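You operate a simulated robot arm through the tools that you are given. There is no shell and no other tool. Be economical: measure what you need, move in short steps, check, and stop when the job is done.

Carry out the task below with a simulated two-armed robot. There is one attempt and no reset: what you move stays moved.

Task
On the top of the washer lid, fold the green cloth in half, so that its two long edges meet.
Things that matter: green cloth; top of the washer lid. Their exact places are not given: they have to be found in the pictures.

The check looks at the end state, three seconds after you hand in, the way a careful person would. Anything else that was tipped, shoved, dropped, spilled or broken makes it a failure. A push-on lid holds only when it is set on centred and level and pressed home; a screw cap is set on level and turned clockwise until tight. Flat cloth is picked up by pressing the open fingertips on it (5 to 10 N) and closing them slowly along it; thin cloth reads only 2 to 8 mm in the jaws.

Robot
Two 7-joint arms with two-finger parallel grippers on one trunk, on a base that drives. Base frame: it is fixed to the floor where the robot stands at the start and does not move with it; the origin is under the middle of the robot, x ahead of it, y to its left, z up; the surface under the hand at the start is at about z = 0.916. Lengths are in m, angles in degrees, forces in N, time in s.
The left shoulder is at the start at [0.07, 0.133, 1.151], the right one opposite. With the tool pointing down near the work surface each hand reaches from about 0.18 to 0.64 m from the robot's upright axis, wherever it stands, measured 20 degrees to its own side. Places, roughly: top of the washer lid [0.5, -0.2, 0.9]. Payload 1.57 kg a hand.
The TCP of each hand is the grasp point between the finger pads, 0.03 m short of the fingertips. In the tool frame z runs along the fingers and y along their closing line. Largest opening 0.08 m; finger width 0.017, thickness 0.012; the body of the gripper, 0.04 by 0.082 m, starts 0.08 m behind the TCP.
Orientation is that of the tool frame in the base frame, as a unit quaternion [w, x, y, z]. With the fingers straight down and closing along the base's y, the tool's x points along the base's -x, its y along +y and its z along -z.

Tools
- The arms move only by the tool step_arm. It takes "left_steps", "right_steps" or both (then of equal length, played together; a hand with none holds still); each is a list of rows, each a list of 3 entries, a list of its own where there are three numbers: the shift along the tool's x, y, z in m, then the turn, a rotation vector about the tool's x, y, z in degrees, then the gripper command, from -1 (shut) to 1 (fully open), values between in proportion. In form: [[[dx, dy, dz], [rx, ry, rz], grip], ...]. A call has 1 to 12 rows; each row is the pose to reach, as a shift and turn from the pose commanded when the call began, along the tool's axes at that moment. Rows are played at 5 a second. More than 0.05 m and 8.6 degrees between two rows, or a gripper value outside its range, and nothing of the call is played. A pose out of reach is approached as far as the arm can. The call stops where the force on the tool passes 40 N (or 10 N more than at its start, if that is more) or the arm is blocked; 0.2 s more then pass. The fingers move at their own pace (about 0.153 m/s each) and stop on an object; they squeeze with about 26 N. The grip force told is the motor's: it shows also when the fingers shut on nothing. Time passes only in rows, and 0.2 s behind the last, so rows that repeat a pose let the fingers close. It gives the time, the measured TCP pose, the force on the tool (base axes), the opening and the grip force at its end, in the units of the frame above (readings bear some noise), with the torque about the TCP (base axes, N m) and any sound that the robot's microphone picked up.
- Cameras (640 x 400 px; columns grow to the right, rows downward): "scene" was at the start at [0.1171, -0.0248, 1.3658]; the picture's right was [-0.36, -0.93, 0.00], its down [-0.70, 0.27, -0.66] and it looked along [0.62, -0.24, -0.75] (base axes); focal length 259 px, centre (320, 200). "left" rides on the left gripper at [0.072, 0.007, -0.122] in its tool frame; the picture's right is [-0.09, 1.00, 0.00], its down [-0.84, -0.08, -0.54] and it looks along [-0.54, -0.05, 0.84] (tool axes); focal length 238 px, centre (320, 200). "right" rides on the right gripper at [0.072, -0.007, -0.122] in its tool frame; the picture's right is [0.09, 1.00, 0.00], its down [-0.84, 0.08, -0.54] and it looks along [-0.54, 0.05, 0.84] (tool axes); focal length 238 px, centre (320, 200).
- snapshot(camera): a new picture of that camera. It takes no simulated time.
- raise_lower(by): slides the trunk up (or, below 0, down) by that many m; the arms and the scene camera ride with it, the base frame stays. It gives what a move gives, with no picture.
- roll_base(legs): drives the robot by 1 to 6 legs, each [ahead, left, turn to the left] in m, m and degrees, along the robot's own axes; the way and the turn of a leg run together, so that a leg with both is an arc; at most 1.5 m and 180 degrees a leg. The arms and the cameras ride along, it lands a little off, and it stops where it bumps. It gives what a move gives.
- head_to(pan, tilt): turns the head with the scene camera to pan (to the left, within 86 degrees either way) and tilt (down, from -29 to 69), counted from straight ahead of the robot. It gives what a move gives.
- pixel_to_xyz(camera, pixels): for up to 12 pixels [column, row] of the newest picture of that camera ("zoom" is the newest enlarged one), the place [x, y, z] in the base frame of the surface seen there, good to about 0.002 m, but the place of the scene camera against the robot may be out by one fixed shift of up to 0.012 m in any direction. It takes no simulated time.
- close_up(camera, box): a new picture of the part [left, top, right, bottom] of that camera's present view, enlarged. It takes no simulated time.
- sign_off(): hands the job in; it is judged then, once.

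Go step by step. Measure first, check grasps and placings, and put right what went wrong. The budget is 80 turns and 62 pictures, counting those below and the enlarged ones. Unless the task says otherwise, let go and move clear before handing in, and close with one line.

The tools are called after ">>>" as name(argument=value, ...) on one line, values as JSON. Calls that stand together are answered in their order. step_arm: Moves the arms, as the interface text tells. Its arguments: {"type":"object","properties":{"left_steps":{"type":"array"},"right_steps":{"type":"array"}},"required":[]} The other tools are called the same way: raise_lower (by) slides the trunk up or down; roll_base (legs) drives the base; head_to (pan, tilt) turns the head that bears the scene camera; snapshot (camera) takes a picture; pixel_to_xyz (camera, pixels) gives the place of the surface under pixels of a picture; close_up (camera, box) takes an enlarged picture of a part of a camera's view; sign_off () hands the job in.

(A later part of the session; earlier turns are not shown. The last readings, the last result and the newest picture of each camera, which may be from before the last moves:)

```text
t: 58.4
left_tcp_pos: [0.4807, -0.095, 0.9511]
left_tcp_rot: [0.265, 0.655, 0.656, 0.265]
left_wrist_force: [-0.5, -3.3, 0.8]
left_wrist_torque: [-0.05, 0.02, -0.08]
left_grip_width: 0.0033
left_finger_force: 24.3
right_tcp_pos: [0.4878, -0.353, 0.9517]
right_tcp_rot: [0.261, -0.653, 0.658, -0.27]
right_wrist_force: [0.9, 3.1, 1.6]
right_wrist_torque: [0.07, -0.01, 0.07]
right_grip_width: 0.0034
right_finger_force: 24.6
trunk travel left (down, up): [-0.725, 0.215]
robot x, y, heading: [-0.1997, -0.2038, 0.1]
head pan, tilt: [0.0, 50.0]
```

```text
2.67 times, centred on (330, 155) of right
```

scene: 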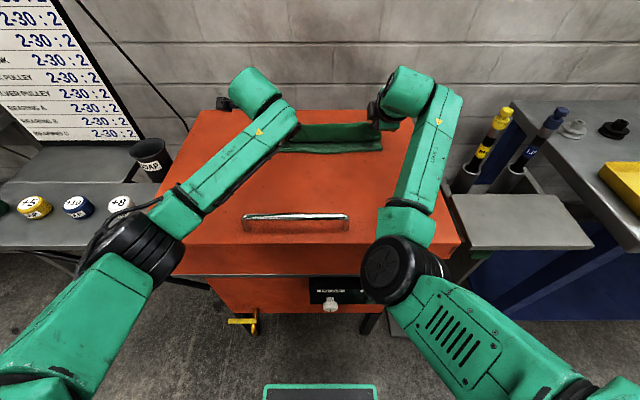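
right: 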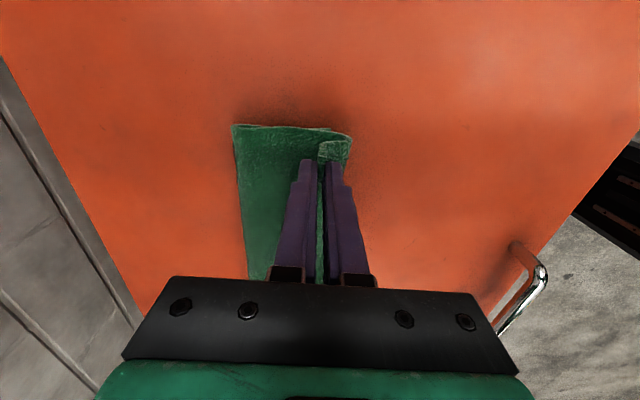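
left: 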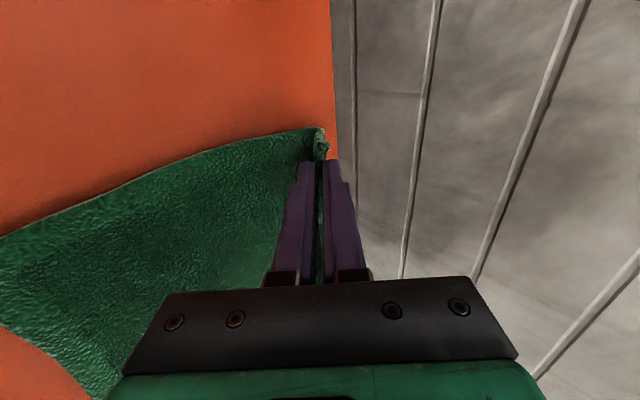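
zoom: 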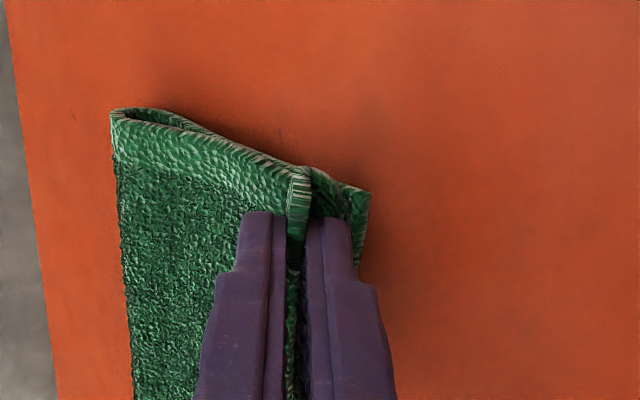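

The top layer lies nicely over the lower one, with its front a few mm inside the near edge. I'll open just a little and back out slowly along the fingers.

>>> step_arm(left_steps=[[[0, 0, 0], [0, 0, 0], -0.85], [[0, 0, 0], [0, 0, 0], -0.7], [[0, 0, 0], [0, 0, 0], -0.65], [[0, 0, -0.008], [0, 0, 0], -0.6], [[0, 0, -0.016], [0, 0, 0], -0.6], [[0, 0, -0.026], [0, 0, 0], -0.6], [[0, 0, -0.04], [0, 0, 0], -0.6], [[0, 0, -0.06], [0, 0, 0], -0.6]], right_steps=[[[0, 0, 0], [0, 0, 0], -0.85], [[0, 0, 0], [0, 0, 0], -0.7], [[0, 0, 0], [0, 0, 0], -0.65], [[0, 0, -0.008], [0, 0, 0], -0.6], [[0, 0, -0.016], [0, 0, 0], -0.6], [[0, 0, -0.026], [0, 0, 0], -0.6], [[0, 0, -0.04], [0, 0, 0], -0.6], [[0, 0, -0.06], [0, 0, 0], -0.6]])

>>> close_up(camera="left", box=[160, 60, 480, 260])

>>> close_up(camera="right", box=[160, 60, 480, 260])

```text
t: 60.2
left_tcp_pos: [0.4369, -0.0926, 0.9953]
left_tcp_rot: [0.265, 0.655, 0.656, 0.266]
left_wrist_force: [-0.1, -0.2, -0.1]
left_wrist_torque: [0.01, 0.0, 0.0]
left_grip_width: 0.016
left_finger_force: 0.1
right_tcp_pos: [0.4477, -0.365, 1.0037]
right_tcp_rot: [0.261, -0.646, 0.66, -0.28]
right_wrist_force: [0.5, 0.2, 0.1]
right_wrist_torque: [0.01, 0.0, 0.03]
right_grip_width: 0.0163
right_finger_force: 0.1
trunk travel left (down, up): [-0.725, 0.215]
robot x, y, heading: [-0.2021, -0.2021, 0.2]
head pan, tilt: [0.0, 50.0]
```

```text
2.00 times, centred on (320, 160) of left
```

zoom: 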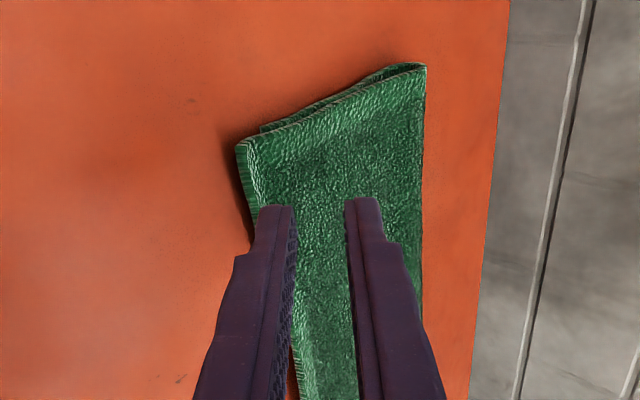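

```text
2.00 times, centred on (320, 160) of right
```

zoom: 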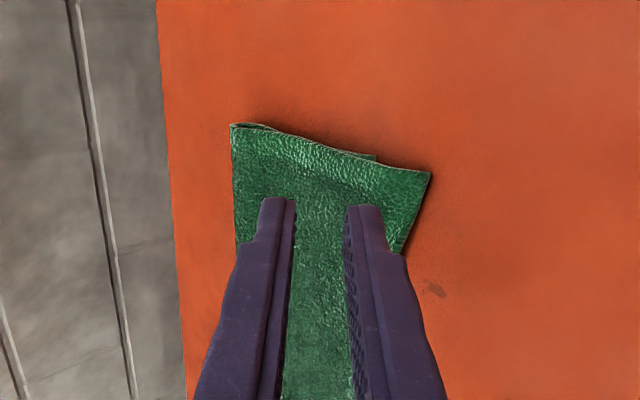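

The edge unrolled flat. The top layer seems to overshoot the lower one a little, so I'll measure on the right and lift both hands clear for a full view.

>>> pixel_to_xyz(camera="zoom", pixels=[[425, 177], [373, 156], [410, 240], [240, 128]])

>>> step_arm(left_steps=[[[0, 0.01, -0.02], [0, 0, 0], -0.6], [[0, 0.02, -0.04], [0, 0, 0], -0.6], [[0, 0.03, -0.06], [0, 0, 0], -0.6]], right_steps=[[[0, -0.01, -0.02], [0, 0, 0], -0.6], [[0, -0.02, -0.04], [0, 0, 0], -0.6], [[0, -0.03, -0.06], [0, 0, 0], -0.6]])

>>> close_up(camera="scene", box=[220, 80, 460, 230])

```text
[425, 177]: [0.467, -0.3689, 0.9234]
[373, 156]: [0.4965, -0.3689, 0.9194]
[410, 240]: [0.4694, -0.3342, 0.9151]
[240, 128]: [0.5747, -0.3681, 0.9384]
```

```text
t: 61.0
left_tcp_pos: [0.4179, -0.0942, 1.0587]
left_tcp_rot: [0.264, 0.655, 0.656, 0.266]
left_wrist_force: [-0.2, 0.3, -0.5]
left_wrist_torque: [0.01, -0.02, 0.02]
left_grip_width: 0.0158
left_finger_force: 0.0
right_tcp_pos: [0.4245, -0.3562, 1.0586]
right_tcp_rot: [0.257, -0.653, 0.659, -0.271]
right_wrist_force: [-0.4, -0.7, -0.5]
right_wrist_torque: [-0.02, 0.02, -0.01]
right_grip_width: 0.016
right_finger_force: 0.1
trunk travel left (down, up): [-0.725, 0.215]
robot x, y, heading: [-0.2007, -0.2036, 0.2]
head pan, tilt: [0.0, 50.0]
```

```text
2.67 times, centred on (340, 155) of scene
```

zoom: 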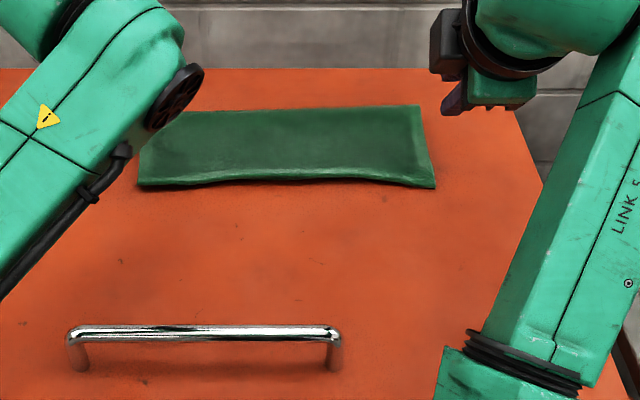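

On the right the top edge is at x≈0.467 against 0.497 below, a 3 cm overshoot. I'll look at the left side before correcting.

>>> close_up(camera="left", box=[160, 60, 480, 260])

>>> pixel_to_xyz(camera="scene", pixels=[[273, 149], [295, 148], [320, 147], [345, 146], [365, 147], [382, 149], [340, 140], [340, 130], [340, 122], [300, 123], [378, 120]])

```text
2.00 times, centred on (320, 160) of left
```

zoom: 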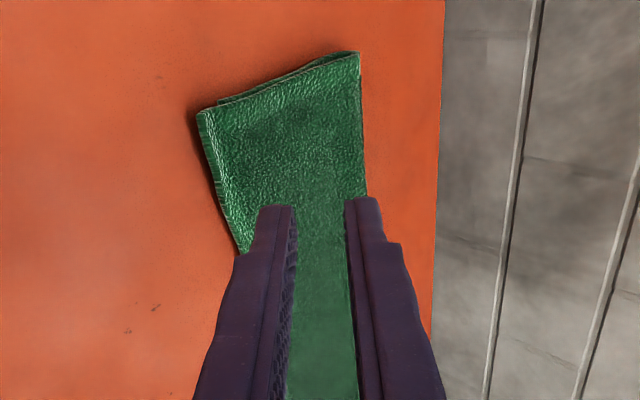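

```text
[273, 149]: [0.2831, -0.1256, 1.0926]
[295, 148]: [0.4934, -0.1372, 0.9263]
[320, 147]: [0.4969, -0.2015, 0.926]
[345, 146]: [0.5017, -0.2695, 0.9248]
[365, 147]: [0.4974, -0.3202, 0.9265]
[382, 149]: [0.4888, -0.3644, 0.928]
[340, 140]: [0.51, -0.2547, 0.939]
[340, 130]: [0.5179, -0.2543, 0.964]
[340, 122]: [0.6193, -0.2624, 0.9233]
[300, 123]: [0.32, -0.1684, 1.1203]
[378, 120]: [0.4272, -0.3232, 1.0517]
```

Those scene readings came from an old picture, so I'll use the new left zoom instead.

>>> pixel_to_xyz(camera="zoom", pixels=[[204, 116], [222, 101], [225, 195], [240, 245], [352, 60], [362, 180], [290, 130]])

>>> snapshot(camera="scene")

>>> pixel_to_xyz(camera="scene", pixels=[[275, 147], [295, 147], [310, 147], [325, 146], [340, 145], [355, 146], [370, 148], [381, 149], [340, 135], [340, 125], [375, 121], [310, 121]])

```text
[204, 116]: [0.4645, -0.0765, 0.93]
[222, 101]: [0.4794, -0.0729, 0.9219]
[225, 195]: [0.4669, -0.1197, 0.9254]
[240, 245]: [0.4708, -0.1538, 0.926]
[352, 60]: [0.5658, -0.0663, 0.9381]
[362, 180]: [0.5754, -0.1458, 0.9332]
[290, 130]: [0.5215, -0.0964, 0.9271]
```

```text
5 pictures are left
```

scene: 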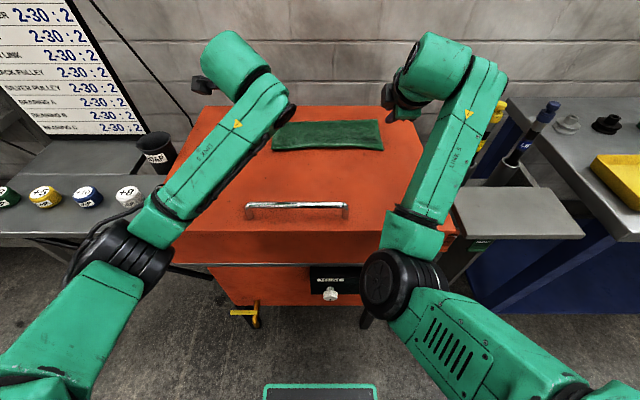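

```text
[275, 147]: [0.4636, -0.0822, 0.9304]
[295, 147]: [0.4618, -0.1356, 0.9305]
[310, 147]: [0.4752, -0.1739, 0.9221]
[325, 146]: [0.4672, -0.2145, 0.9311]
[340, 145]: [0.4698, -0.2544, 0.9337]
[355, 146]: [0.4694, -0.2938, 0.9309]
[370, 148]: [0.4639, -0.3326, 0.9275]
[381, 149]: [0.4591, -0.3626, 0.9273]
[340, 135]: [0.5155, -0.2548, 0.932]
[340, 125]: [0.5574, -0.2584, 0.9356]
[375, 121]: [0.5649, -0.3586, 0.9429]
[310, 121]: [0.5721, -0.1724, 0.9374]
```

The overshoot is about 2 cm on the left and 3 cm on the right. With closed, tilted fingers set on the lid just in front of the top edge, I can push it forward until it is flush; the overhanging tip face keeps the edge down. First I'll back the base and place the fingers.

>>> roll_base(legs=[[-0.05, 0, 0]])

>>> step_arm(left_steps=[[[0, 0, 0.02], [0, 0, 0], -1], [[0, -0.003, 0.045], [0, 0, 0], -1], [[0, -0.009, 0.07], [0, 0, 0], -1], [[0, -0.017, 0.095], [0, 0, 0], -1], [[0, -0.022, 0.113], [0, 0, 0], -1], [[0, -0.022, 0.113], [0, 0, 0], -1]], right_steps=[[[-0.003, 0, 0.02], [0, 0, 0], -1], [[-0.006, 0.003, 0.045], [0, 0, 0], -1], [[-0.01, 0.009, 0.07], [0, 0, 0], -1], [[-0.015, 0.018, 0.09], [0, 0, 0], -1], [[-0.015, 0.024, 0.11], [0, 0, 0], -1], [[-0.015, 0.024, 0.11], [0, 0, 0], -1]])

```text
t: 62.0
left_tcp_pos: [0.3735, -0.0942, 1.0551]
left_tcp_rot: [0.262, 0.656, 0.657, 0.263]
left_wrist_force: [0.7, 0.2, 0.7]
left_wrist_torque: [0.01, -0.03, 0.0]
left_grip_width: 0.0159
left_finger_force: 0.1
right_tcp_pos: [0.3804, -0.3581, 1.0576]
right_tcp_rot: [0.258, -0.652, 0.66, -0.271]
right_wrist_force: [0.0, -0.2, -0.1]
right_wrist_torque: [0.0, 0.0, 0.01]
right_grip_width: 0.0159
right_finger_force: 0.1
trunk travel left (down, up): [-0.725, 0.215]
robot x, y, heading: [-0.25, -0.204, -0.1]
head pan, tilt: [0.0, 50.0]
```

```text
t: 63.4
left_tcp_pos: [0.4313, -0.0917, 0.9616]
left_tcp_rot: [0.265, 0.656, 0.655, 0.265]
left_wrist_force: [0.9, -0.1, -0.1]
left_wrist_torque: [0.03, 0.02, 0.0]
left_grip_width: 0.0
left_finger_force: 21.6
right_tcp_pos: [0.4357, -0.3508, 0.963]
right_tcp_rot: [0.256, -0.65, 0.66, -0.275]
right_wrist_force: [-0.7, 0.6, -1.0]
right_wrist_torque: [0.02, 0.0, 0.01]
right_grip_width: 0.0002
right_finger_force: 20.9
trunk travel left (down, up): [-0.725, 0.215]
robot x, y, heading: [-0.2476, -0.2011, 0.1]
head pan, tilt: [0.0, 50.0]
```

Now I'll come down the last 1.1 cm and slightly inward, then check clearance in one picture.

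>>> step_arm(left_steps=[[[-0.006, -0.004, 0.004], [0, 0, 0], -1], [[-0.012, -0.0076, 0.0079], [0, 0, 0], -1], [[-0.012, -0.0076, 0.0079], [0, 0, 0], -1]], right_steps=[[[-0.006, 0.004, 0.004], [0, 0, 0], -1], [[-0.012, 0.0083, 0.0086], [0, 0, 0], -1], [[-0.012, 0.0083, 0.0086], [0, 0, 0], -1]])

>>> close_up(camera="right", box=[160, 60, 480, 260])

```text
t: 64.2
left_tcp_pos: [0.4322, -0.1048, 0.9505]
left_tcp_rot: [0.264, 0.656, 0.656, 0.264]
left_wrist_force: [-0.1, 0.8, -0.3]
left_wrist_torque: [0.01, -0.01, 0.0]
left_grip_width: 0.0002
left_finger_force: 21.2
right_tcp_pos: [0.4374, -0.3403, 0.954]
right_tcp_rot: [0.258, -0.649, 0.66, -0.277]
right_wrist_force: [-0.7, -0.3, 0.2]
right_wrist_torque: [0.0, -0.01, 0.0]
right_grip_width: 0.0002
right_finger_force: 21.5
trunk travel left (down, up): [-0.725, 0.215]
robot x, y, heading: [-0.252, -0.2068, -0.1]
head pan, tilt: [0.0, 50.0]
```

```text
2.00 times, centred on (320, 160) of right
```

zoom: 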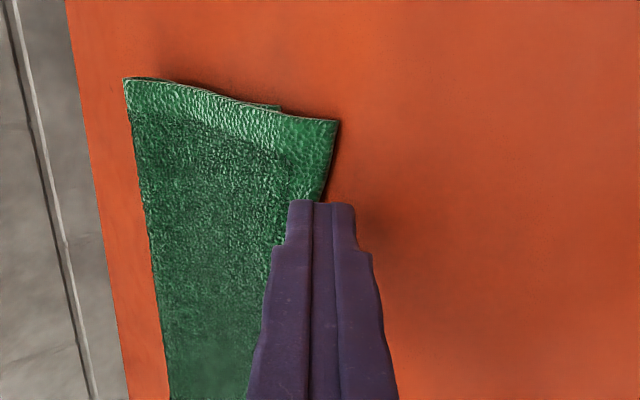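

The fingertips are just in front of the top edge. I'll push forward slowly, 3.4 cm left and 4.0 cm right.

>>> step_arm(left_steps=[[[0, 0.003, 0.003], [0, 0, 0], -1], [[0, 0.006, 0.006], [0, 0, 0], -1], [[0, 0.009, 0.009], [0, 0, 0], -1], [[0, 0.012, 0.012], [0, 0, 0], -1], [[0, 0.015, 0.0145], [0, 0, 0], -1], [[0, 0.018, 0.0175], [0, 0, 0], -1], [[0, 0.021, 0.0203], [0, 0, 0], -1], [[0, 0.0244, 0.0236], [0, 0, 0], -1], [[0, 0.0244, 0.0236], [0, 0, 0], -1]], right_steps=[[[0, -0.0016, 0.0056], [0, 0, 0], -1], [[0, -0.005, 0.009], [0, 0, 0], -1], [[0, -0.0086, 0.0125], [0, 0, 0], -1], [[0, -0.0122, 0.016], [0, 0, 0], -1], [[0, -0.016, 0.0195], [0, 0, 0], -1], [[0, -0.0197, 0.023], [0, 0, 0], -1], [[0, -0.0233, 0.0265], [0, 0, 0], -1], [[0, -0.0268, 0.0298], [0, 0, 0], -1], [[0, -0.0268, 0.0298], [0, 0, 0], -1]])

>>> close_up(camera="right", box=[160, 60, 480, 260])

```text
t: 66.2
left_tcp_pos: [0.467, -0.1047, 0.9506]
left_tcp_rot: [0.265, 0.655, 0.657, 0.265]
left_wrist_force: [0.3, 0.7, -0.3]
left_wrist_torque: [-0.01, 0.0, -0.01]
left_grip_width: 0.0
left_finger_force: 21.3
right_tcp_pos: [0.4758, -0.3333, 0.9485]
right_tcp_rot: [0.26, -0.652, 0.659, -0.271]
right_wrist_force: [-0.4, 0.3, -0.2]
right_wrist_torque: [-0.02, 0.0, -0.05]
right_grip_width: 0.0001
right_finger_force: 21.4
trunk travel left (down, up): [-0.725, 0.215]
robot x, y, heading: [-0.2502, -0.2006, -0.0]
head pan, tilt: [0.0, 50.0]
```

```text
2.00 times, centred on (320, 160) of right
```

zoom: 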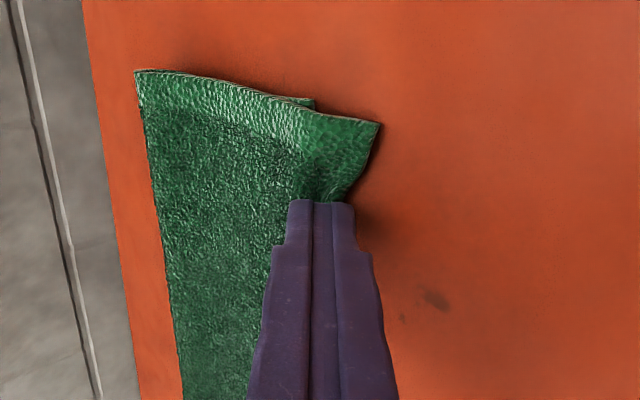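

The push mostly dented the edge locally at the finger (320,195). I'll measure how corner, lower edge and crease have moved.

>>> pixel_to_xyz(camera="zoom", pixels=[[374, 127], [311, 103], [345, 190], [140, 74], [170, 300]])

```text
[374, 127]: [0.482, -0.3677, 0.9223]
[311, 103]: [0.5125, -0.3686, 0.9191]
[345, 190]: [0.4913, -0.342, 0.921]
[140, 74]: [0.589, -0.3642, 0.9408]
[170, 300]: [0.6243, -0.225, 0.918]
```

The push slid the whole cloth about 1.5 cm without changing the overlap: the layers cling to each other more than to the lid. I'll back off, reduce the tilt to about 20° (lower finger outside the edge, upper finger on the stack) and re-grip the top edge to re-lay it.

>>> step_arm(left_steps=[[[0, 0, -0.03], [0, 0, 0], -1], [[0, 0, -0.06], [0, 0, 0], -0.45], [[0, -0.01, -0.069], [6, 0, 0], -0.45], [[0, -0.019, -0.078], [12, 0, 0], -0.45], [[0, -0.0288, -0.088], [18, 0, 0], -0.45], [[0, -0.0288, -0.088], [24, 0, 0], -0.45], [[0, -0.0288, -0.088], [24, 0, 0], -0.45]], right_steps=[[[0, 0, -0.03], [0, 0, 0], -1], [[0, 0, -0.06], [0, 0, 0], -0.45], [[0, 0.01, -0.069], [-6, 0, 0], -0.45], [[0, 0.019, -0.078], [-12, 0, 0], -0.45], [[0, 0.0288, -0.088], [-18, 0, 0], -0.45], [[0, 0.0288, -0.088], [-24, 0, 0], -0.45], [[0, 0.0288, -0.088], [-24, 0, 0], -0.45]])

>>> roll_base(legs=[[0.05, 0, 0]])

```text
t: 67.8
left_tcp_pos: [0.3845, -0.1067, 0.9927]
left_tcp_rot: [0.123, 0.697, 0.696, 0.122]
left_wrist_force: [-0.5, 0.0, -0.5]
left_wrist_torque: [-0.01, -0.01, 0.03]
left_grip_width: 0.0222
left_finger_force: 0.1
right_tcp_pos: [0.3948, -0.3326, 0.9902]
right_tcp_rot: [0.117, -0.691, 0.701, -0.128]
right_wrist_force: [-1.4, -0.4, -0.9]
right_wrist_torque: [0.02, 0.05, 0.03]
right_grip_width: 0.0221
right_finger_force: 0.1
trunk travel left (down, up): [-0.725, 0.215]
robot x, y, heading: [-0.2496, -0.2036, -0.1]
head pan, tilt: [0.0, 50.0]
```

```text
t: 68.7
left_tcp_pos: [0.4316, -0.1061, 0.9949]
left_tcp_rot: [0.123, 0.697, 0.696, 0.123]
left_wrist_force: [-0.9, -0.8, 0.1]
left_wrist_torque: [-0.03, 0.0, 0.04]
left_grip_width: 0.022
left_finger_force: 0.1
right_tcp_pos: [0.4423, -0.3324, 0.994]
right_tcp_rot: [0.119, -0.691, 0.7, -0.131]
right_wrist_force: [0.2, -0.6, 0.5]
right_wrist_torque: [0.03, -0.02, 0.04]
right_grip_width: 0.0221
right_finger_force: 0.0
trunk travel left (down, up): [-0.725, 0.215]
robot x, y, heading: [-0.2002, -0.2047, 0.2]
head pan, tilt: [0.0, 50.0]
```

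Both hands hover at about 20° tilt, open 22 mm. One scene close-up will show the edge now.

>>> close_up(camera="scene", box=[230, 80, 430, 205])

```text
3.20 times, centred on (330, 142) of scene
```

zoom: 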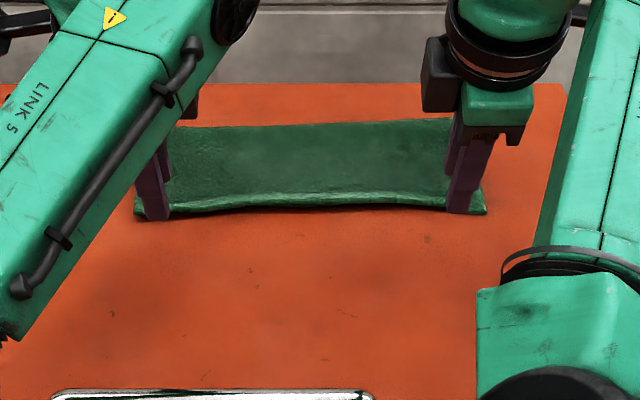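

>>> pixel_to_xyz(camera="zoom", pixels=[[140, 210], [178, 212], [195, 209], [230, 206], [300, 206], [370, 205], [430, 206], [440, 207], [480, 212], [205, 202], [330, 196], [300, 130]])

```text
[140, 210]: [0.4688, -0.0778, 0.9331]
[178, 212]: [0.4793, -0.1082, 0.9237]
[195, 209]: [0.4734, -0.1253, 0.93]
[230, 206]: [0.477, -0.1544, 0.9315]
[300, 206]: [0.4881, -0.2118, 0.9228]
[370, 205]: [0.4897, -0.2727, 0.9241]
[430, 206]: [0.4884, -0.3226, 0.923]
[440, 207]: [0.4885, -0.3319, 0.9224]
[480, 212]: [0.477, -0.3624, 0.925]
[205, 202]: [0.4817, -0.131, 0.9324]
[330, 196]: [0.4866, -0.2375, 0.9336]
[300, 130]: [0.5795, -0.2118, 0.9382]
```

The top edge is at x≈0.475 (left) and 0.485 (right). I'll reduce the tilt to about 8° so both tips can press, bringing the base forward for reach.

>>> roll_base(legs=[[0.07, 0, 0]])

>>> step_arm(left_steps=[[[0.005, -0.008, -0.003], [4, 0, 0], -0.45], [[0.01, -0.016, -0.006], [8, 0, 0], -0.45], [[0.014, -0.0235, -0.0086], [12, 0, 0], -0.45], [[0.014, -0.0235, -0.0086], [12, 0, 0], -0.45]], right_steps=[[[0.006, 0.008, -0.003], [-4, 0, 0], -0.45], [[0.012, 0.016, -0.006], [-8, 0, 0], -0.45], [[0.0176, 0.0235, -0.0086], [-12, 0, 0], -0.45], [[0.0176, 0.0235, -0.0086], [-12, 0, 0], -0.45]])

```text
t: 69.7
left_tcp_pos: [0.4999, -0.107, 0.9954]
left_tcp_rot: [0.124, 0.696, 0.696, 0.123]
left_wrist_force: [-0.6, 1.1, -0.3]
left_wrist_torque: [-0.01, -0.03, 0.01]
left_grip_width: 0.0221
left_finger_force: 0.0
right_tcp_pos: [0.5105, -0.3332, 0.9933]
right_tcp_rot: [0.118, -0.69, 0.702, -0.13]
right_wrist_force: [0.2, 1.1, 0.0]
right_wrist_torque: [0.02, -0.03, -0.01]
right_grip_width: 0.022
right_finger_force: 0.0
trunk travel left (down, up): [-0.725, 0.215]
robot x, y, heading: [-0.1334, -0.2047, 0.1]
head pan, tilt: [0.0, 50.0]
```

```text
t: 70.7
left_tcp_pos: [0.4758, -0.0939, 0.9939]
left_tcp_rot: [0.05, 0.706, 0.705, 0.049]
left_wrist_force: [-0.7, 1.0, -0.4]
left_wrist_torque: [0.0, -0.02, 0.0]
left_grip_width: 0.022
left_finger_force: 0.1
right_tcp_pos: [0.4859, -0.351, 0.993]
right_tcp_rot: [0.045, -0.7, 0.711, -0.055]
right_wrist_force: [-1.1, -0.2, 0.4]
right_wrist_torque: [-0.01, -0.01, -0.01]
right_grip_width: 0.022
right_finger_force: 0.2
trunk travel left (down, up): [-0.725, 0.215]
robot x, y, heading: [-0.1335, -0.2015, -0.0]
head pan, tilt: [0.0, 50.0]
```

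Positions match the targets. I'll descend 3.8 cm to just above contact.

>>> step_arm(left_steps=[[[0, -0.0018, 0.013], [0, 0, 0], -0.45], [[0, -0.0036, 0.026], [0, 0, 0], -0.45], [[0, -0.0053, 0.0376], [0, 0, 0], -0.45], [[0, -0.0053, 0.0376], [0, 0, 0], -0.45]], right_steps=[[[0, 0.0018, 0.013], [0, 0, 0], -0.45], [[0, 0.0036, 0.026], [0, 0, 0], -0.45], [[0, 0.0053, 0.0376], [0, 0, 0], -0.45], [[0, 0.0053, 0.0376], [0, 0, 0], -0.45]])

>>> step_arm(left_steps=[[[0, 0, 0.002], [0, 0, 0], -0.45], [[0, 0, 0.004], [0, 0, 0], -0.45], [[0, 0, 0.004], [0, 0, 0], -0.45]], right_steps=[[[0, 0, 0.002], [0, 0, 0], -0.45], [[0, 0, 0.004], [0, 0, 0], -0.45], [[0, 0, 0.004], [0, 0, 0], -0.45]])

```text
t: 71.7
left_tcp_pos: [0.4771, -0.0938, 0.9541]
left_tcp_rot: [0.05, 0.705, 0.705, 0.05]
left_wrist_force: [0.3, -0.1, 1.1]
left_wrist_torque: [-0.01, 0.01, -0.03]
left_grip_width: 0.0219
left_finger_force: 0.2
right_tcp_pos: [0.4888, -0.3512, 0.9546]
right_tcp_rot: [0.045, -0.7, 0.711, -0.055]
right_wrist_force: [0.2, 0.0, 0.2]
right_wrist_torque: [0.01, -0.02, -0.04]
right_grip_width: 0.022
right_finger_force: 0.0
trunk travel left (down, up): [-0.725, 0.215]
robot x, y, heading: [-0.1348, -0.2054, -0.0]
head pan, tilt: [0.0, 50.0]
```

```text
t: 72.5
left_tcp_pos: [0.4786, -0.0932, 0.9501]
left_tcp_rot: [0.05, 0.706, 0.705, 0.05]
left_wrist_force: [0.6, -0.7, 1.5]
left_wrist_torque: [0.01, -0.03, -0.01]
left_grip_width: 0.0222
left_finger_force: 0.1
right_tcp_pos: [0.4863, -0.3522, 0.9502]
right_tcp_rot: [0.045, -0.699, 0.711, -0.054]
right_wrist_force: [0.1, 0.5, 1.6]
right_wrist_torque: [-0.01, -0.07, -0.01]
right_grip_width: 0.0223
right_finger_force: 0.4
trunk travel left (down, up): [-0.725, 0.215]
robot x, y, heading: [-0.1312, -0.2068, -0.2]
head pan, tilt: [0.0, 50.0]
```

Light contact at about 1.5 N each. I'll press about 1.5 mm more and close slowly.

>>> step_arm(left_steps=[[[0, 0, 0.0015], [0, 0, 0], -0.45], [[0, 0, 0.0015], [0, 0, 0], -0.55], [[0, 0, 0.0015], [0, 0, 0], -0.65], [[0, 0, 0.0015], [0, 0, 0], -0.75], [[0, 0, 0.0015], [0, 0, 0], -0.85], [[0, 0, 0.0015], [0, 0, 0], -0.95], [[0, 0, 0.0015], [0, 0, 0], -1], [[0, 0, 0.0015], [0, 0, 0], -1]], right_steps=[[[0, 0, 0.0015], [0, 0, 0], -0.45], [[0, 0, 0.0015], [0, 0, 0], -0.55], [[0, 0, 0.0015], [0, 0, 0], -0.65], [[0, 0, 0.0015], [0, 0, 0], -0.75], [[0, 0, 0.0015], [0, 0, 0], -0.85], [[0, 0, 0.0015], [0, 0, 0], -0.95], [[0, 0, 0.0015], [0, 0, 0], -1], [[0, 0, 0.0015], [0, 0, 0], -1]])

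```text
t: 74.3
left_tcp_pos: [0.477, -0.0937, 0.9503]
left_tcp_rot: [0.05, 0.706, 0.705, 0.05]
left_wrist_force: [0.3, -1.5, 1.8]
left_wrist_torque: [-0.03, -0.01, -0.01]
left_grip_width: 0.0023
left_finger_force: 23.5
right_tcp_pos: [0.4864, -0.3502, 0.9489]
right_tcp_rot: [0.045, -0.699, 0.712, -0.055]
right_wrist_force: [2.6, -0.3, 9.3]
right_wrist_torque: [0.05, -0.21, -0.03]
right_grip_width: 0.0039
right_finger_force: 24.1
trunk travel left (down, up): [-0.725, 0.215]
robot x, y, heading: [-0.1321, -0.2027, -0.2]
head pan, tilt: [0.0, 50.0]
```

Both hands hold a single layer again (2.3 and 3.9 mm). I'll lift 3 cm, drive forward to unroll the top layer, and tilt the tools back to 44° while extending.

>>> step_arm(left_steps=[[[0, 0.0014, -0.01], [0, 0, 0], -1], [[0, 0.0028, -0.02], [0, 0, 0], -1], [[0, 0.0042, -0.03], [0, 0, 0], -1], [[0, 0.0042, -0.03], [0, 0, 0], -1]], right_steps=[[[0, -0.0014, -0.01], [0, 0, 0], -1], [[0, -0.0028, -0.02], [0, 0, 0], -1], [[0, -0.0042, -0.03], [0, 0, 0], -1], [[0, -0.0042, -0.03], [0, 0, 0], -1]])

>>> roll_base(legs=[[0.04, 0, 0], [0.04, 0, 0]])

>>> step_arm(left_steps=[[[0, 0.0119, 0.0017], [-7.2, 0, 0], -1], [[0, 0.0238, 0.0034], [-14.4, 0, 0], -1], [[0, 0.0356, 0.005], [-21.6, 0, 0], -1], [[0, 0.0475, 0.0067], [-28.8, 0, 0], -1], [[0, 0.0594, 0.0084], [-36, 0, 0], -1], [[0, 0.0594, 0.0084], [-36, 0, 0], -1]], right_steps=[[[0, -0.0119, 0.0017], [7.2, 0, 0], -1], [[0, -0.0238, 0.0034], [14.4, 0, 0], -1], [[0, -0.0356, 0.005], [21.6, 0, 0], -1], [[0, -0.0475, 0.0067], [28.8, 0, 0], -1], [[0, -0.0594, 0.0084], [36, 0, 0], -1], [[0, -0.0594, 0.0084], [36, 0, 0], -1]])

```text
t: 75.3
left_tcp_pos: [0.4781, -0.0932, 0.9805]
left_tcp_rot: [0.049, 0.705, 0.706, 0.049]
left_wrist_force: [-0.3, -1.1, 0.1]
left_wrist_torque: [-0.02, -0.01, 0.01]
left_grip_width: 0.0028
left_finger_force: 24.1
right_tcp_pos: [0.4869, -0.3503, 0.9792]
right_tcp_rot: [0.045, -0.699, 0.711, -0.054]
right_wrist_force: [0.1, 0.7, -0.5]
right_wrist_torque: [0.02, -0.03, 0.0]
right_grip_width: 0.0037
right_finger_force: 25.1
trunk travel left (down, up): [-0.725, 0.215]
robot x, y, heading: [-0.1318, -0.2018, 0.0]
head pan, tilt: [0.0, 50.0]
```

```text
t: 76.7
left_tcp_pos: [0.5536, -0.0927, 0.9842]
left_tcp_rot: [0.051, 0.706, 0.705, 0.051]
left_wrist_force: [-0.6, -0.1, 1.3]
left_wrist_torque: [-0.02, -0.03, -0.03]
left_grip_width: 0.0024
left_finger_force: 23.9
right_tcp_pos: [0.563, -0.3512, 0.9841]
right_tcp_rot: [0.047, -0.7, 0.711, -0.056]
right_wrist_force: [-1.1, 0.2, 1.0]
right_wrist_torque: [0.0, -0.05, -0.01]
right_grip_width: 0.0038
right_finger_force: 24.7
trunk travel left (down, up): [-0.725, 0.215]
robot x, y, heading: [-0.0528, -0.2039, -0.1]
head pan, tilt: [0.0, 50.0]
```

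```text
t: 78.1
left_tcp_pos: [0.6184, -0.0934, 0.9802]
left_tcp_rot: [0.266, 0.655, 0.656, 0.265]
left_wrist_force: [-0.1, -0.2, 0.1]
left_wrist_torque: [-0.04, 0.05, -0.05]
left_grip_width: 0.0024
left_finger_force: 24.3
right_tcp_pos: [0.6297, -0.3548, 0.9798]
right_tcp_rot: [0.258, -0.65, 0.66, -0.275]
right_wrist_force: [-0.4, 1.3, 0.1]
right_wrist_torque: [0.02, 0.07, 0.03]
right_grip_width: 0.0039
right_finger_force: 24.3
trunk travel left (down, up): [-0.725, 0.215]
robot x, y, heading: [-0.0532, -0.2042, -0.2]
head pan, tilt: [0.0, 50.0]
```

Both grips held. I'll lower 2 cm, and with the lower layer's near edge exposed I'll take one scene close-up to locate both its corners.

>>> step_arm(left_steps=[[[0, -0.0066, 0.0068], [0, 0, 0], -1], [[0, -0.0132, 0.0137], [0, 0, 0], -1], [[0, -0.0132, 0.0137], [0, 0, 0], -1]], right_steps=[[[0, 0.0066, 0.0068], [0, 0, 0], -1], [[0, 0.0132, 0.0137], [0, 0, 0], -1], [[0, 0.0132, 0.0137], [0, 0, 0], -1]])

>>> close_up(camera="scene", box=[220, 90, 430, 221])

```text
t: 78.9
left_tcp_pos: [0.6178, -0.0928, 0.962]
left_tcp_rot: [0.264, 0.656, 0.655, 0.266]
left_wrist_force: [0.0, -1.6, 0.7]
left_wrist_torque: [-0.01, 0.04, -0.04]
left_grip_width: 0.0023
left_finger_force: 23.5
right_tcp_pos: [0.6297, -0.357, 0.9627]
right_tcp_rot: [0.258, -0.649, 0.66, -0.277]
right_wrist_force: [-0.7, 1.8, -0.3]
right_wrist_torque: [0.0, 0.06, 0.02]
right_grip_width: 0.0039
right_finger_force: 24.8
trunk travel left (down, up): [-0.725, 0.215]
robot x, y, heading: [-0.0535, -0.205, -0.0]
head pan, tilt: [0.0, 50.0]
```

```text
3.05 times, centred on (325, 156) of scene
```

zoom: 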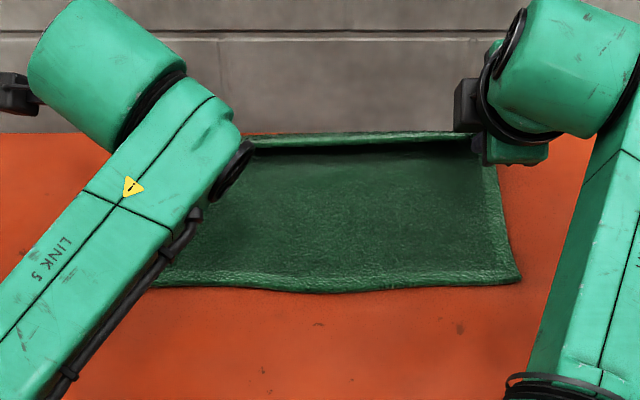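

>>> pixel_to_xyz(camera="zoom", pixels=[[165, 282], [200, 282], [250, 283], [300, 288], [350, 288], [400, 286], [450, 282], [515, 277], [350, 220], [350, 158], [350, 140], [480, 150]])

```text
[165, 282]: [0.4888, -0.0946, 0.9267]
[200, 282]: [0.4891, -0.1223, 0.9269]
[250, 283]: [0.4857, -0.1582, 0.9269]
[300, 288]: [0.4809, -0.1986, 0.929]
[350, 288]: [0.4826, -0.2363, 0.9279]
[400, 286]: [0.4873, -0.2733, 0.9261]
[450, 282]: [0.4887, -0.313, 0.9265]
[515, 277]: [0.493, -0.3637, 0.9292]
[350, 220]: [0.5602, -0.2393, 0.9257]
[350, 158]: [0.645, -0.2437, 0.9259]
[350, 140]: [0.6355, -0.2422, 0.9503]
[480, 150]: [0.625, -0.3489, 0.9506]
```

The lower layer's near edge lies at x≈0.491 (left) and 0.499 (right). From the last release, the edge lands about 2 cm short of the TCP, so I'll roll back 11 cm to TCP x≈0.507 and 0.520.

>>> roll_base(legs=[[-0.037, 0, 0], [-0.037, 0, 0], [-0.036, 0, 0]])

>>> step_arm(left_steps=[[[0, -0.0035, 0.0036], [0, 0, 0], -1], [[0, -0.007, 0.0072], [0, 0, 0], -1], [[0, -0.007, 0.0072], [0, 0, 0], -1]], right_steps=[[[0, 0.0035, 0.0036], [0, 0, 0], -1], [[0, 0.007, 0.0072], [0, 0, 0], -1], [[0, 0.007, 0.0072], [0, 0, 0], -1]])

```text
t: 80.7
left_tcp_pos: [0.5117, -0.0923, 0.9585]
left_tcp_rot: [0.263, 0.657, 0.656, 0.263]
left_wrist_force: [0.8, -2.7, 0.6]
left_wrist_torque: [-0.06, 0.03, -0.09]
left_grip_width: 0.0025
left_finger_force: 24.4
right_tcp_pos: [0.5242, -0.3582, 0.9552]
right_tcp_rot: [0.253, -0.651, 0.661, -0.274]
right_wrist_force: [-0.8, 3.4, -0.1]
right_wrist_torque: [0.0, 0.06, 0.06]
right_grip_width: 0.0039
right_finger_force: 25.4
trunk travel left (down, up): [-0.725, 0.215]
robot x, y, heading: [-0.1653, -0.2041, 0.0]
head pan, tilt: [0.0, 50.0]
```

```text
t: 81.5
left_tcp_pos: [0.5083, -0.0931, 0.9533]
left_tcp_rot: [0.266, 0.656, 0.656, 0.264]
left_wrist_force: [0.7, -5.2, 0.1]
left_wrist_torque: [-0.14, 0.04, -0.12]
left_grip_width: 0.0025
left_finger_force: 23.4
right_tcp_pos: [0.5201, -0.3648, 0.9517]
right_tcp_rot: [0.252, -0.646, 0.663, -0.282]
right_wrist_force: [-0.6, 6.0, -0.8]
right_wrist_torque: [0.1, 0.08, 0.11]
right_grip_width: 0.0035
right_finger_force: 24.5
trunk travel left (down, up): [-0.725, 0.215]
robot x, y, heading: [-0.1625, -0.2041, -0.0]
head pan, tilt: [0.0, 50.0]
```

The right hand drifted outward (y −0.365), stretching the edge with 5 to 6 N. I'll bring it back in about 1 cm before release.

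>>> step_arm(left_steps=[[[-0.001, 0, 0], [0, 0, 0], -1], [[-0.003, 0, 0], [0, 0, 0], -1], [[-0.003, 0, 0], [0, 0, 0], -1]], right_steps=[[[-0.006, 0, 0], [0, 0, 0], -1], [[-0.012, 0, 0], [0, 0, 0], -1], [[-0.012, 0, 0], [0, 0, 0], -1]])

```text
t: 82.3
left_tcp_pos: [0.5096, -0.0952, 0.9521]
left_tcp_rot: [0.264, 0.656, 0.656, 0.266]
left_wrist_force: [-1.2, 0.6, -0.3]
left_wrist_torque: [-0.05, 0.06, -0.02]
left_grip_width: 0.0022
left_finger_force: 24.0
right_tcp_pos: [0.5228, -0.3544, 0.9539]
right_tcp_rot: [0.254, -0.646, 0.662, -0.283]
right_wrist_force: [0.1, 0.8, -0.5]
right_wrist_torque: [0.05, 0.04, -0.01]
right_grip_width: 0.0036
right_finger_force: 25.0
trunk travel left (down, up): [-0.725, 0.215]
robot x, y, heading: [-0.16, -0.2037, -0.0]
head pan, tilt: [0.0, 50.0]
```

The tension is gone and the positions are within 3 mm of the goal. Releasing slightly and backing out along the fingers as before.

>>> step_arm(left_steps=[[[0, 0, 0], [0, 0, 0], -0.85], [[0, 0, 0], [0, 0, 0], -0.7], [[0, 0, 0], [0, 0, 0], -0.65], [[0, 0, -0.008], [0, 0, 0], -0.6], [[0, 0, -0.016], [0, 0, 0], -0.6], [[0, 0, -0.026], [0, 0, 0], -0.6], [[0, 0, -0.04], [0, 0, 0], -0.6], [[0, 0, -0.06], [0, 0, 0], -0.6], [[0, 0.01, -0.08], [0, 0, 0], -0.6], [[0, 0.02, -0.1], [0, 0, 0], -0.6]], right_steps=[[[0, 0, 0], [0, 0, 0], -0.85], [[0, 0, 0], [0, 0, 0], -0.7], [[0, 0, 0], [0, 0, 0], -0.65], [[0, 0, -0.008], [0, 0, 0], -0.6], [[0, 0, -0.016], [0, 0, 0], -0.6], [[0, 0, -0.026], [0, 0, 0], -0.6], [[0, 0, -0.04], [0, 0, 0], -0.6], [[0, 0, -0.06], [0, 0, 0], -0.6], [[0, -0.01, -0.08], [0, 0, 0], -0.6], [[0, -0.02, -0.1], [0, 0, 0], -0.6]])

>>> roll_base(legs=[[-0.05, 0, 0]])

```text
t: 84.5
left_tcp_pos: [0.4526, -0.0973, 1.0408]
left_tcp_rot: [0.266, 0.656, 0.655, 0.265]
left_wrist_force: [0.7, 0.6, 0.3]
left_wrist_torque: [-0.02, 0.0, 0.0]
left_grip_width: 0.0162
left_finger_force: 0.0
right_tcp_pos: [0.4643, -0.3535, 1.0335]
right_tcp_rot: [0.243, -0.647, 0.664, -0.286]
right_wrist_force: [-0.4, 0.8, 0.1]
right_wrist_torque: [0.02, -0.03, -0.02]
right_grip_width: 0.0161
right_finger_force: 0.2
trunk travel left (down, up): [-0.725, 0.215]
robot x, y, heading: [-0.1612, -0.2, -0.3]
head pan, tilt: [0.0, 50.0]
```

```text
t: 85.4
left_tcp_pos: [0.4086, -0.0955, 1.0383]
left_tcp_rot: [0.263, 0.656, 0.657, 0.264]
left_wrist_force: [0.4, 0.4, -0.4]
left_wrist_torque: [-0.02, -0.03, 0.04]
left_grip_width: 0.0161
left_finger_force: 0.0
right_tcp_pos: [0.4196, -0.354, 1.0324]
right_tcp_rot: [0.244, -0.646, 0.665, -0.284]
right_wrist_force: [0.6, 1.0, -0.7]
right_wrist_torque: [0.01, 0.02, 0.0]
right_grip_width: 0.0157
right_finger_force: 0.1
trunk travel left (down, up): [-0.725, 0.215]
robot x, y, heading: [-0.2047, -0.2039, 0.0]
head pan, tilt: [0.0, 50.0]
```

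Both hands are clear. I'll use the last picture on the right camera, which shows both layers side-on.

>>> close_up(camera="right", box=[120, 40, 480, 265])

```text
1.78 times, centred on (300, 152) of right
```

zoom: 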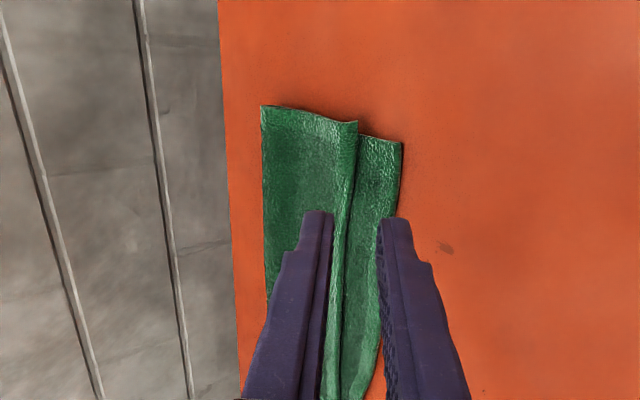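

>>> pixel_to_xyz(camera="zoom", pixels=[[353, 126], [350, 180], [345, 230], [342, 300], [338, 370], [398, 146], [392, 200], [378, 310], [366, 370], [268, 110], [266, 200], [380, 170]])

```text
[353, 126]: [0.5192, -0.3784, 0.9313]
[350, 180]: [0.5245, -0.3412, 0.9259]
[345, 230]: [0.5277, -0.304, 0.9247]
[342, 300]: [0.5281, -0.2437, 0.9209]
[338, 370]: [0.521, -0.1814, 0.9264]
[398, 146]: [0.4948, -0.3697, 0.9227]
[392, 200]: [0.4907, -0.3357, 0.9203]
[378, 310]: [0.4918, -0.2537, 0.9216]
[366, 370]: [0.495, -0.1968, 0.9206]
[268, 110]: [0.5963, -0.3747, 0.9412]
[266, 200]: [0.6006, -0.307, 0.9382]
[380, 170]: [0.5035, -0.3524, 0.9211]
```

The top edge now falls short of the lower one by about 2 to 3 cm (x≈0.523 vs 0.493), while the crease at 0.600 leaves room. No pictures remain, but the geometry is known, so I'll bring the tools upright over the top edge for a re-grip and short pull, reading the jaws to verify.

>>> roll_base(legs=[[0.06, 0, 0], [0.06, 0, 0]])

>>> step_arm(left_steps=[[[0, -0.0025, -0.0025], [7.3, 0, 0], -0.4], [[0, -0.005, -0.005], [14.6, 0, 0], -0.4], [[0, -0.0075, -0.0075], [22, 0, 0], -0.4], [[0, -0.0105, -0.0101], [29.3, 0, 0], -0.4], [[0, -0.0105, -0.0101], [36.6, 0, 0], -0.4], [[0, -0.0105, -0.0101], [44, 0, 0], -0.4], [[0, -0.0105, -0.0101], [44, 0, 0], -0.4]], right_steps=[[[0, 0.0025, -0.0025], [-7.3, 0, 0], -0.4], [[0, 0.005, -0.005], [-14.6, 0, 0], -0.4], [[0, 0.0075, -0.0075], [-22, 0, 0], -0.4], [[0, 0.0098, -0.0095], [-29.3, 0, 0], -0.4], [[0, 0.0098, -0.0095], [-36.6, 0, 0], -0.4], [[0, 0.0098, -0.0095], [-44, 0, 0], -0.4], [[0, 0.0098, -0.0095], [-44, 0, 0], -0.4]])

```text
t: 86.9
left_tcp_pos: [0.5204, -0.0962, 1.0407]
left_tcp_rot: [0.266, 0.656, 0.655, 0.265]
left_wrist_force: [0.7, -0.9, -1.0]
left_wrist_torque: [0.03, 0.01, -0.02]
left_grip_width: 0.0159
left_finger_force: 0.0
right_tcp_pos: [0.5318, -0.3591, 1.0371]
right_tcp_rot: [0.244, -0.644, 0.665, -0.289]
right_wrist_force: [-1.3, 0.2, 0.3]
right_wrist_torque: [0.02, 0.01, -0.02]
right_grip_width: 0.0161
right_finger_force: 0.1
trunk travel left (down, up): [-0.725, 0.215]
robot x, y, heading: [-0.0896, -0.209, 0.0]
head pan, tilt: [0.0, 50.0]
```

```text
t: 88.5
left_tcp_pos: [0.5073, -0.0961, 1.0398]
left_tcp_rot: [0.001, 0.708, 0.706, 0.0]
left_wrist_force: [-0.1, 0.0, 0.9]
left_wrist_torque: [0.01, -0.01, -0.02]
left_grip_width: 0.024
left_finger_force: 0.0
right_tcp_pos: [0.5156, -0.3556, 1.0363]
right_tcp_rot: [-0.016, -0.689, 0.725, -0.02]
right_wrist_force: [-0.6, 0.8, 0.5]
right_wrist_torque: [-0.03, -0.05, 0.0]
right_grip_width: 0.0241
right_finger_force: 0.0
right hand out of reach, approached as far as the arm can: row 6, 7
trunk travel left (down, up): [-0.725, 0.215]
robot x, y, heading: [-0.09, -0.2038, -0.1]
head pan, tilt: [0.0, 50.0]
```

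The tools are upright. I'll shift to just inside the top edge and descend to near contact.

>>> step_arm(left_steps=[[[0, 0.008, 0.01], [0, 0, 0], -0.4], [[0, 0.008, 0.03], [0, 0, 0], -0.4], [[0, 0.008, 0.055], [0, 0, 0], -0.4], [[0, 0.008, 0.08], [0, 0, 0], -0.4], [[0, 0.008, 0.08], [0, 0, 0], -0.4]], right_steps=[[[-0.005, -0.013, 0.01], [0, 0, 0], -0.4], [[-0.005, -0.013, 0.03], [0, 0, 0], -0.4], [[-0.005, -0.013, 0.055], [0, 0, 0], -0.4], [[-0.005, -0.013, 0.077], [0, 0, 0], -0.4], [[-0.005, -0.013, 0.077], [0, 0, 0], -0.4]])

```text
t: 89.7
left_tcp_pos: [0.5157, -0.0984, 0.961]
left_tcp_rot: [0.0, 0.707, 0.707, 0.0]
left_wrist_force: [-0.1, 0.2, 0.0]
left_wrist_torque: [0.02, 0.02, -0.06]
left_grip_width: 0.0244
left_finger_force: 0.0
left hand out of reach, approached as far as the arm can: row 1, 2
right_tcp_pos: [0.5226, -0.3567, 0.9579]
right_tcp_rot: [-0.015, -0.689, 0.725, -0.018]
right_wrist_force: [-0.5, -0.1, 0.2]
right_wrist_torque: [0.01, 0.03, 0.03]
right_grip_width: 0.0239
right_finger_force: 0.1
right hand out of reach, approached as far as the arm can: row 1, 2, 3, 4, 5
trunk travel left (down, up): [-0.725, 0.215]
robot x, y, heading: [-0.0925, -0.2061, -0.0]
head pan, tilt: [0.0, 50.0]
```

Both edges lie within the jaws' span. Lowering in small steps to contact.

>>> step_arm(left_steps=[[[0, 0, 0.003], [0, 0, 0], -0.4], [[0, 0, 0.006], [0, 0, 0], -0.4], [[0, 0, 0.008], [0, 0, 0], -0.4], [[0, 0, 0.008], [0, 0, 0], -0.4]], right_steps=[[[0, 0, 0.002], [0, 0, 0], -0.4], [[0, 0, 0.004], [0, 0, 0], -0.4], [[0, 0, 0.005], [0, 0, 0], -0.4], [[0, 0, 0.005], [0, 0, 0], -0.4]])

```text
t: 90.7
left_tcp_pos: [0.5166, -0.0959, 0.9532]
left_tcp_rot: [0.0, 0.707, 0.707, 0.001]
left_wrist_force: [0.1, -0.5, 2.2]
left_wrist_torque: [-0.02, -0.05, 0.0]
left_grip_width: 0.0243
left_finger_force: 0.4
right_tcp_pos: [0.5237, -0.3573, 0.9526]
right_tcp_rot: [-0.015, -0.688, 0.725, -0.019]
right_wrist_force: [0.7, 0.7, 1.1]
right_wrist_torque: [0.06, -0.05, 0.06]
right_grip_width: 0.024
right_finger_force: 0.3
trunk travel left (down, up): [-0.725, 0.215]
robot x, y, heading: [-0.0935, -0.2055, -0.0]
head pan, tilt: [0.0, 50.0]
```

Light contact at 2.2 N and 1.1 N. Right 1 mm deeper, then close both slowly.

>>> step_arm(left_steps=[[[0, 0, 0], [0, 0, 0], -0.4], [[0, 0, 0], [0, 0, 0], -0.5], [[0, 0, 0], [0, 0, 0], -0.6], [[0, 0, 0], [0, 0, 0], -0.7], [[0, 0, 0], [0, 0, 0], -0.8], [[0, 0, 0], [0, 0, 0], -0.9], [[0, 0, 0], [0, 0, 0], -1], [[0, 0, 0], [0, 0, 0], -1], [[0, 0, 0], [0, 0, 0], -1]], right_steps=[[[0, 0, 0.001], [0, 0, 0], -0.4], [[0, 0, 0.001], [0, 0, 0], -0.5], [[0, 0, 0.001], [0, 0, 0], -0.6], [[0, 0, 0.001], [0, 0, 0], -0.7], [[0, 0, 0.001], [0, 0, 0], -0.8], [[0, 0, 0.001], [0, 0, 0], -0.9], [[0, 0, 0.001], [0, 0, 0], -1], [[0, 0, 0.001], [0, 0, 0], -1], [[0, 0, 0.001], [0, 0, 0], -1]])

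```text
t: 92.7
left_tcp_pos: [0.5164, -0.0957, 0.9537]
left_tcp_rot: [-0.001, 0.707, 0.707, -0.001]
left_wrist_force: [0.5, -0.3, 1.4]
left_wrist_torque: [0.0, 0.02, 0.0]
left_grip_width: 0.0028
left_finger_force: 23.9
right_tcp_pos: [0.5249, -0.3574, 0.9529]
right_tcp_rot: [-0.015, -0.688, 0.725, -0.018]
right_wrist_force: [0.5, 0.4, 2.3]
right_wrist_torque: [0.06, 0.0, -0.02]
right_grip_width: 0.0023
right_finger_force: 23.7
trunk travel left (down, up): [-0.725, 0.215]
robot x, y, heading: [-0.0935, -0.207, -0.2]
head pan, tilt: [0.0, 50.0]
```

Both jaws hold a single layer (2.8 and 2.3 mm). I'll lift 1.5 cm and drive back about 2.7 cm.

>>> step_arm(left_steps=[[[0, 0, -0.008], [0, 0, 0], -1], [[0, 0, -0.015], [0, 0, 0], -1], [[0, 0, -0.015], [0, 0, 0], -1]], right_steps=[[[0, 0, -0.008], [0, 0, 0], -1], [[0, 0, -0.015], [0, 0, 0], -1], [[0, 0, -0.015], [0, 0, 0], -1]])

>>> roll_base(legs=[[-0.027, 0, 0]])

```text
t: 93.5
left_tcp_pos: [0.5165, -0.0976, 0.9667]
left_tcp_rot: [0.001, 0.707, 0.707, 0.001]
left_wrist_force: [0.7, -0.2, -0.7]
left_wrist_torque: [-0.04, -0.01, 0.0]
left_grip_width: 0.0027
left_finger_force: 23.8
right_tcp_pos: [0.5234, -0.3574, 0.9665]
right_tcp_rot: [-0.016, -0.689, 0.725, -0.017]
right_wrist_force: [-0.3, 0.3, -0.2]
right_wrist_torque: [-0.03, 0.0, -0.02]
right_grip_width: 0.0024
right_finger_force: 24.6
trunk travel left (down, up): [-0.725, 0.215]
robot x, y, heading: [-0.0929, -0.2036, -0.2]
head pan, tilt: [0.0, 50.0]
```

```text
t: 94.3
left_tcp_pos: [0.4911, -0.098, 0.9647]
left_tcp_rot: [-0.002, 0.707, 0.707, -0.002]
left_wrist_force: [0.1, 0.4, -0.4]
left_wrist_torque: [0.02, 0.04, 0.02]
left_grip_width: 0.0026
left_finger_force: 24.0
right_tcp_pos: [0.4986, -0.3572, 0.9634]
right_tcp_rot: [-0.017, -0.689, 0.724, -0.016]
right_wrist_force: [0.0, -0.7, 0.0]
right_wrist_torque: [0.01, 0.07, 0.01]
right_grip_width: 0.0024
right_finger_force: 24.2
trunk travel left (down, up): [-0.725, 0.215]
robot x, y, heading: [-0.1208, -0.2061, 0.0]
head pan, tilt: [0.0, 50.0]
```

TCPs are at x=0.491 and 0.499, right over the lower edge. I'll lower 1 cm, open slightly and rise straight up.

>>> step_arm(left_steps=[[[0, 0, 0.005], [0, 0, 0], -1], [[0, 0, 0.01], [0, 0, 0], -1], [[0, 0, 0.01], [0, 0, 0], -0.85], [[0, 0, 0.01], [0, 0, 0], -0.7], [[0, 0, 0.01], [0, 0, 0], -0.65], [[0, 0, 0.004], [0, 0, 0], -0.6], [[0, 0, -0.003], [0, 0, 0], -0.6], [[0, 0, -0.012], [0, 0, 0], -0.6], [[0, 0, -0.025], [0, 0, 0], -0.6], [[0, 0, -0.045], [0, 0, 0], -0.6], [[0, 0, -0.07], [0, 0, 0], -0.6]], right_steps=[[[0, 0, 0.005], [0, 0, 0], -1], [[0, 0, 0.01], [0, 0, 0], -1], [[0, 0, 0.01], [0, 0, 0], -0.85], [[0, 0, 0.01], [0, 0, 0], -0.7], [[0, 0, 0.01], [0, 0, 0], -0.65], [[0, 0, 0.004], [0, 0, 0], -0.6], [[0, 0, -0.003], [0, 0, 0], -0.6], [[0, 0, -0.012], [0, 0, 0], -0.6], [[0, 0, -0.025], [0, 0, 0], -0.6], [[0, 0, -0.045], [0, 0, 0], -0.6], [[0, 0, -0.07], [0, 0, 0], -0.6]])

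>>> pixel_to_xyz(camera="right", pixels=[[320, 130], [330, 130], [340, 130], [350, 130], [360, 130], [370, 130], [380, 130], [320, 150], [340, 150], [350, 150], [360, 150], [370, 150]])

```text
t: 96.7
left_tcp_pos: [0.48, -0.0955, 1.0372]
left_tcp_rot: [0.0, 0.707, 0.707, 0.0]
left_wrist_force: [-0.7, 0.7, 0.2]
left_wrist_torque: [0.01, 0.0, 0.01]
left_grip_width: 0.016
left_finger_force: 0.0
left hand out of reach, approached as far as the arm can: row 11
right_tcp_pos: [0.4871, -0.3555, 1.038]
right_tcp_rot: [-0.014, -0.688, 0.725, -0.019]
right_wrist_force: [-0.5, -0.1, -0.1]
right_wrist_torque: [0.02, -0.01, -0.02]
right_grip_width: 0.0164
right_finger_force: 0.1
right hand out of reach, approached as far as the arm can: row 11
trunk travel left (down, up): [-0.725, 0.215]
robot x, y, heading: [-0.1205, -0.204, 0.4]
head pan, tilt: [0.0, 50.0]
```

```text
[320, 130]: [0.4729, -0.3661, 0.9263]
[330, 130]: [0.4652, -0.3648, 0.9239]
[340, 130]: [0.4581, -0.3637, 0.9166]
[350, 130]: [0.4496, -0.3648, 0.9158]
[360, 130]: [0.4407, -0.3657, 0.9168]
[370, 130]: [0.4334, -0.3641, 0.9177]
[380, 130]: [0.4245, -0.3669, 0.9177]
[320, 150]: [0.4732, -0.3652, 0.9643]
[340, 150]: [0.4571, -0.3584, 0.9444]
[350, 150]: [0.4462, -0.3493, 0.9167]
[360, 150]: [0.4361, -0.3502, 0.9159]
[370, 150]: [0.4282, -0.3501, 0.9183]
```

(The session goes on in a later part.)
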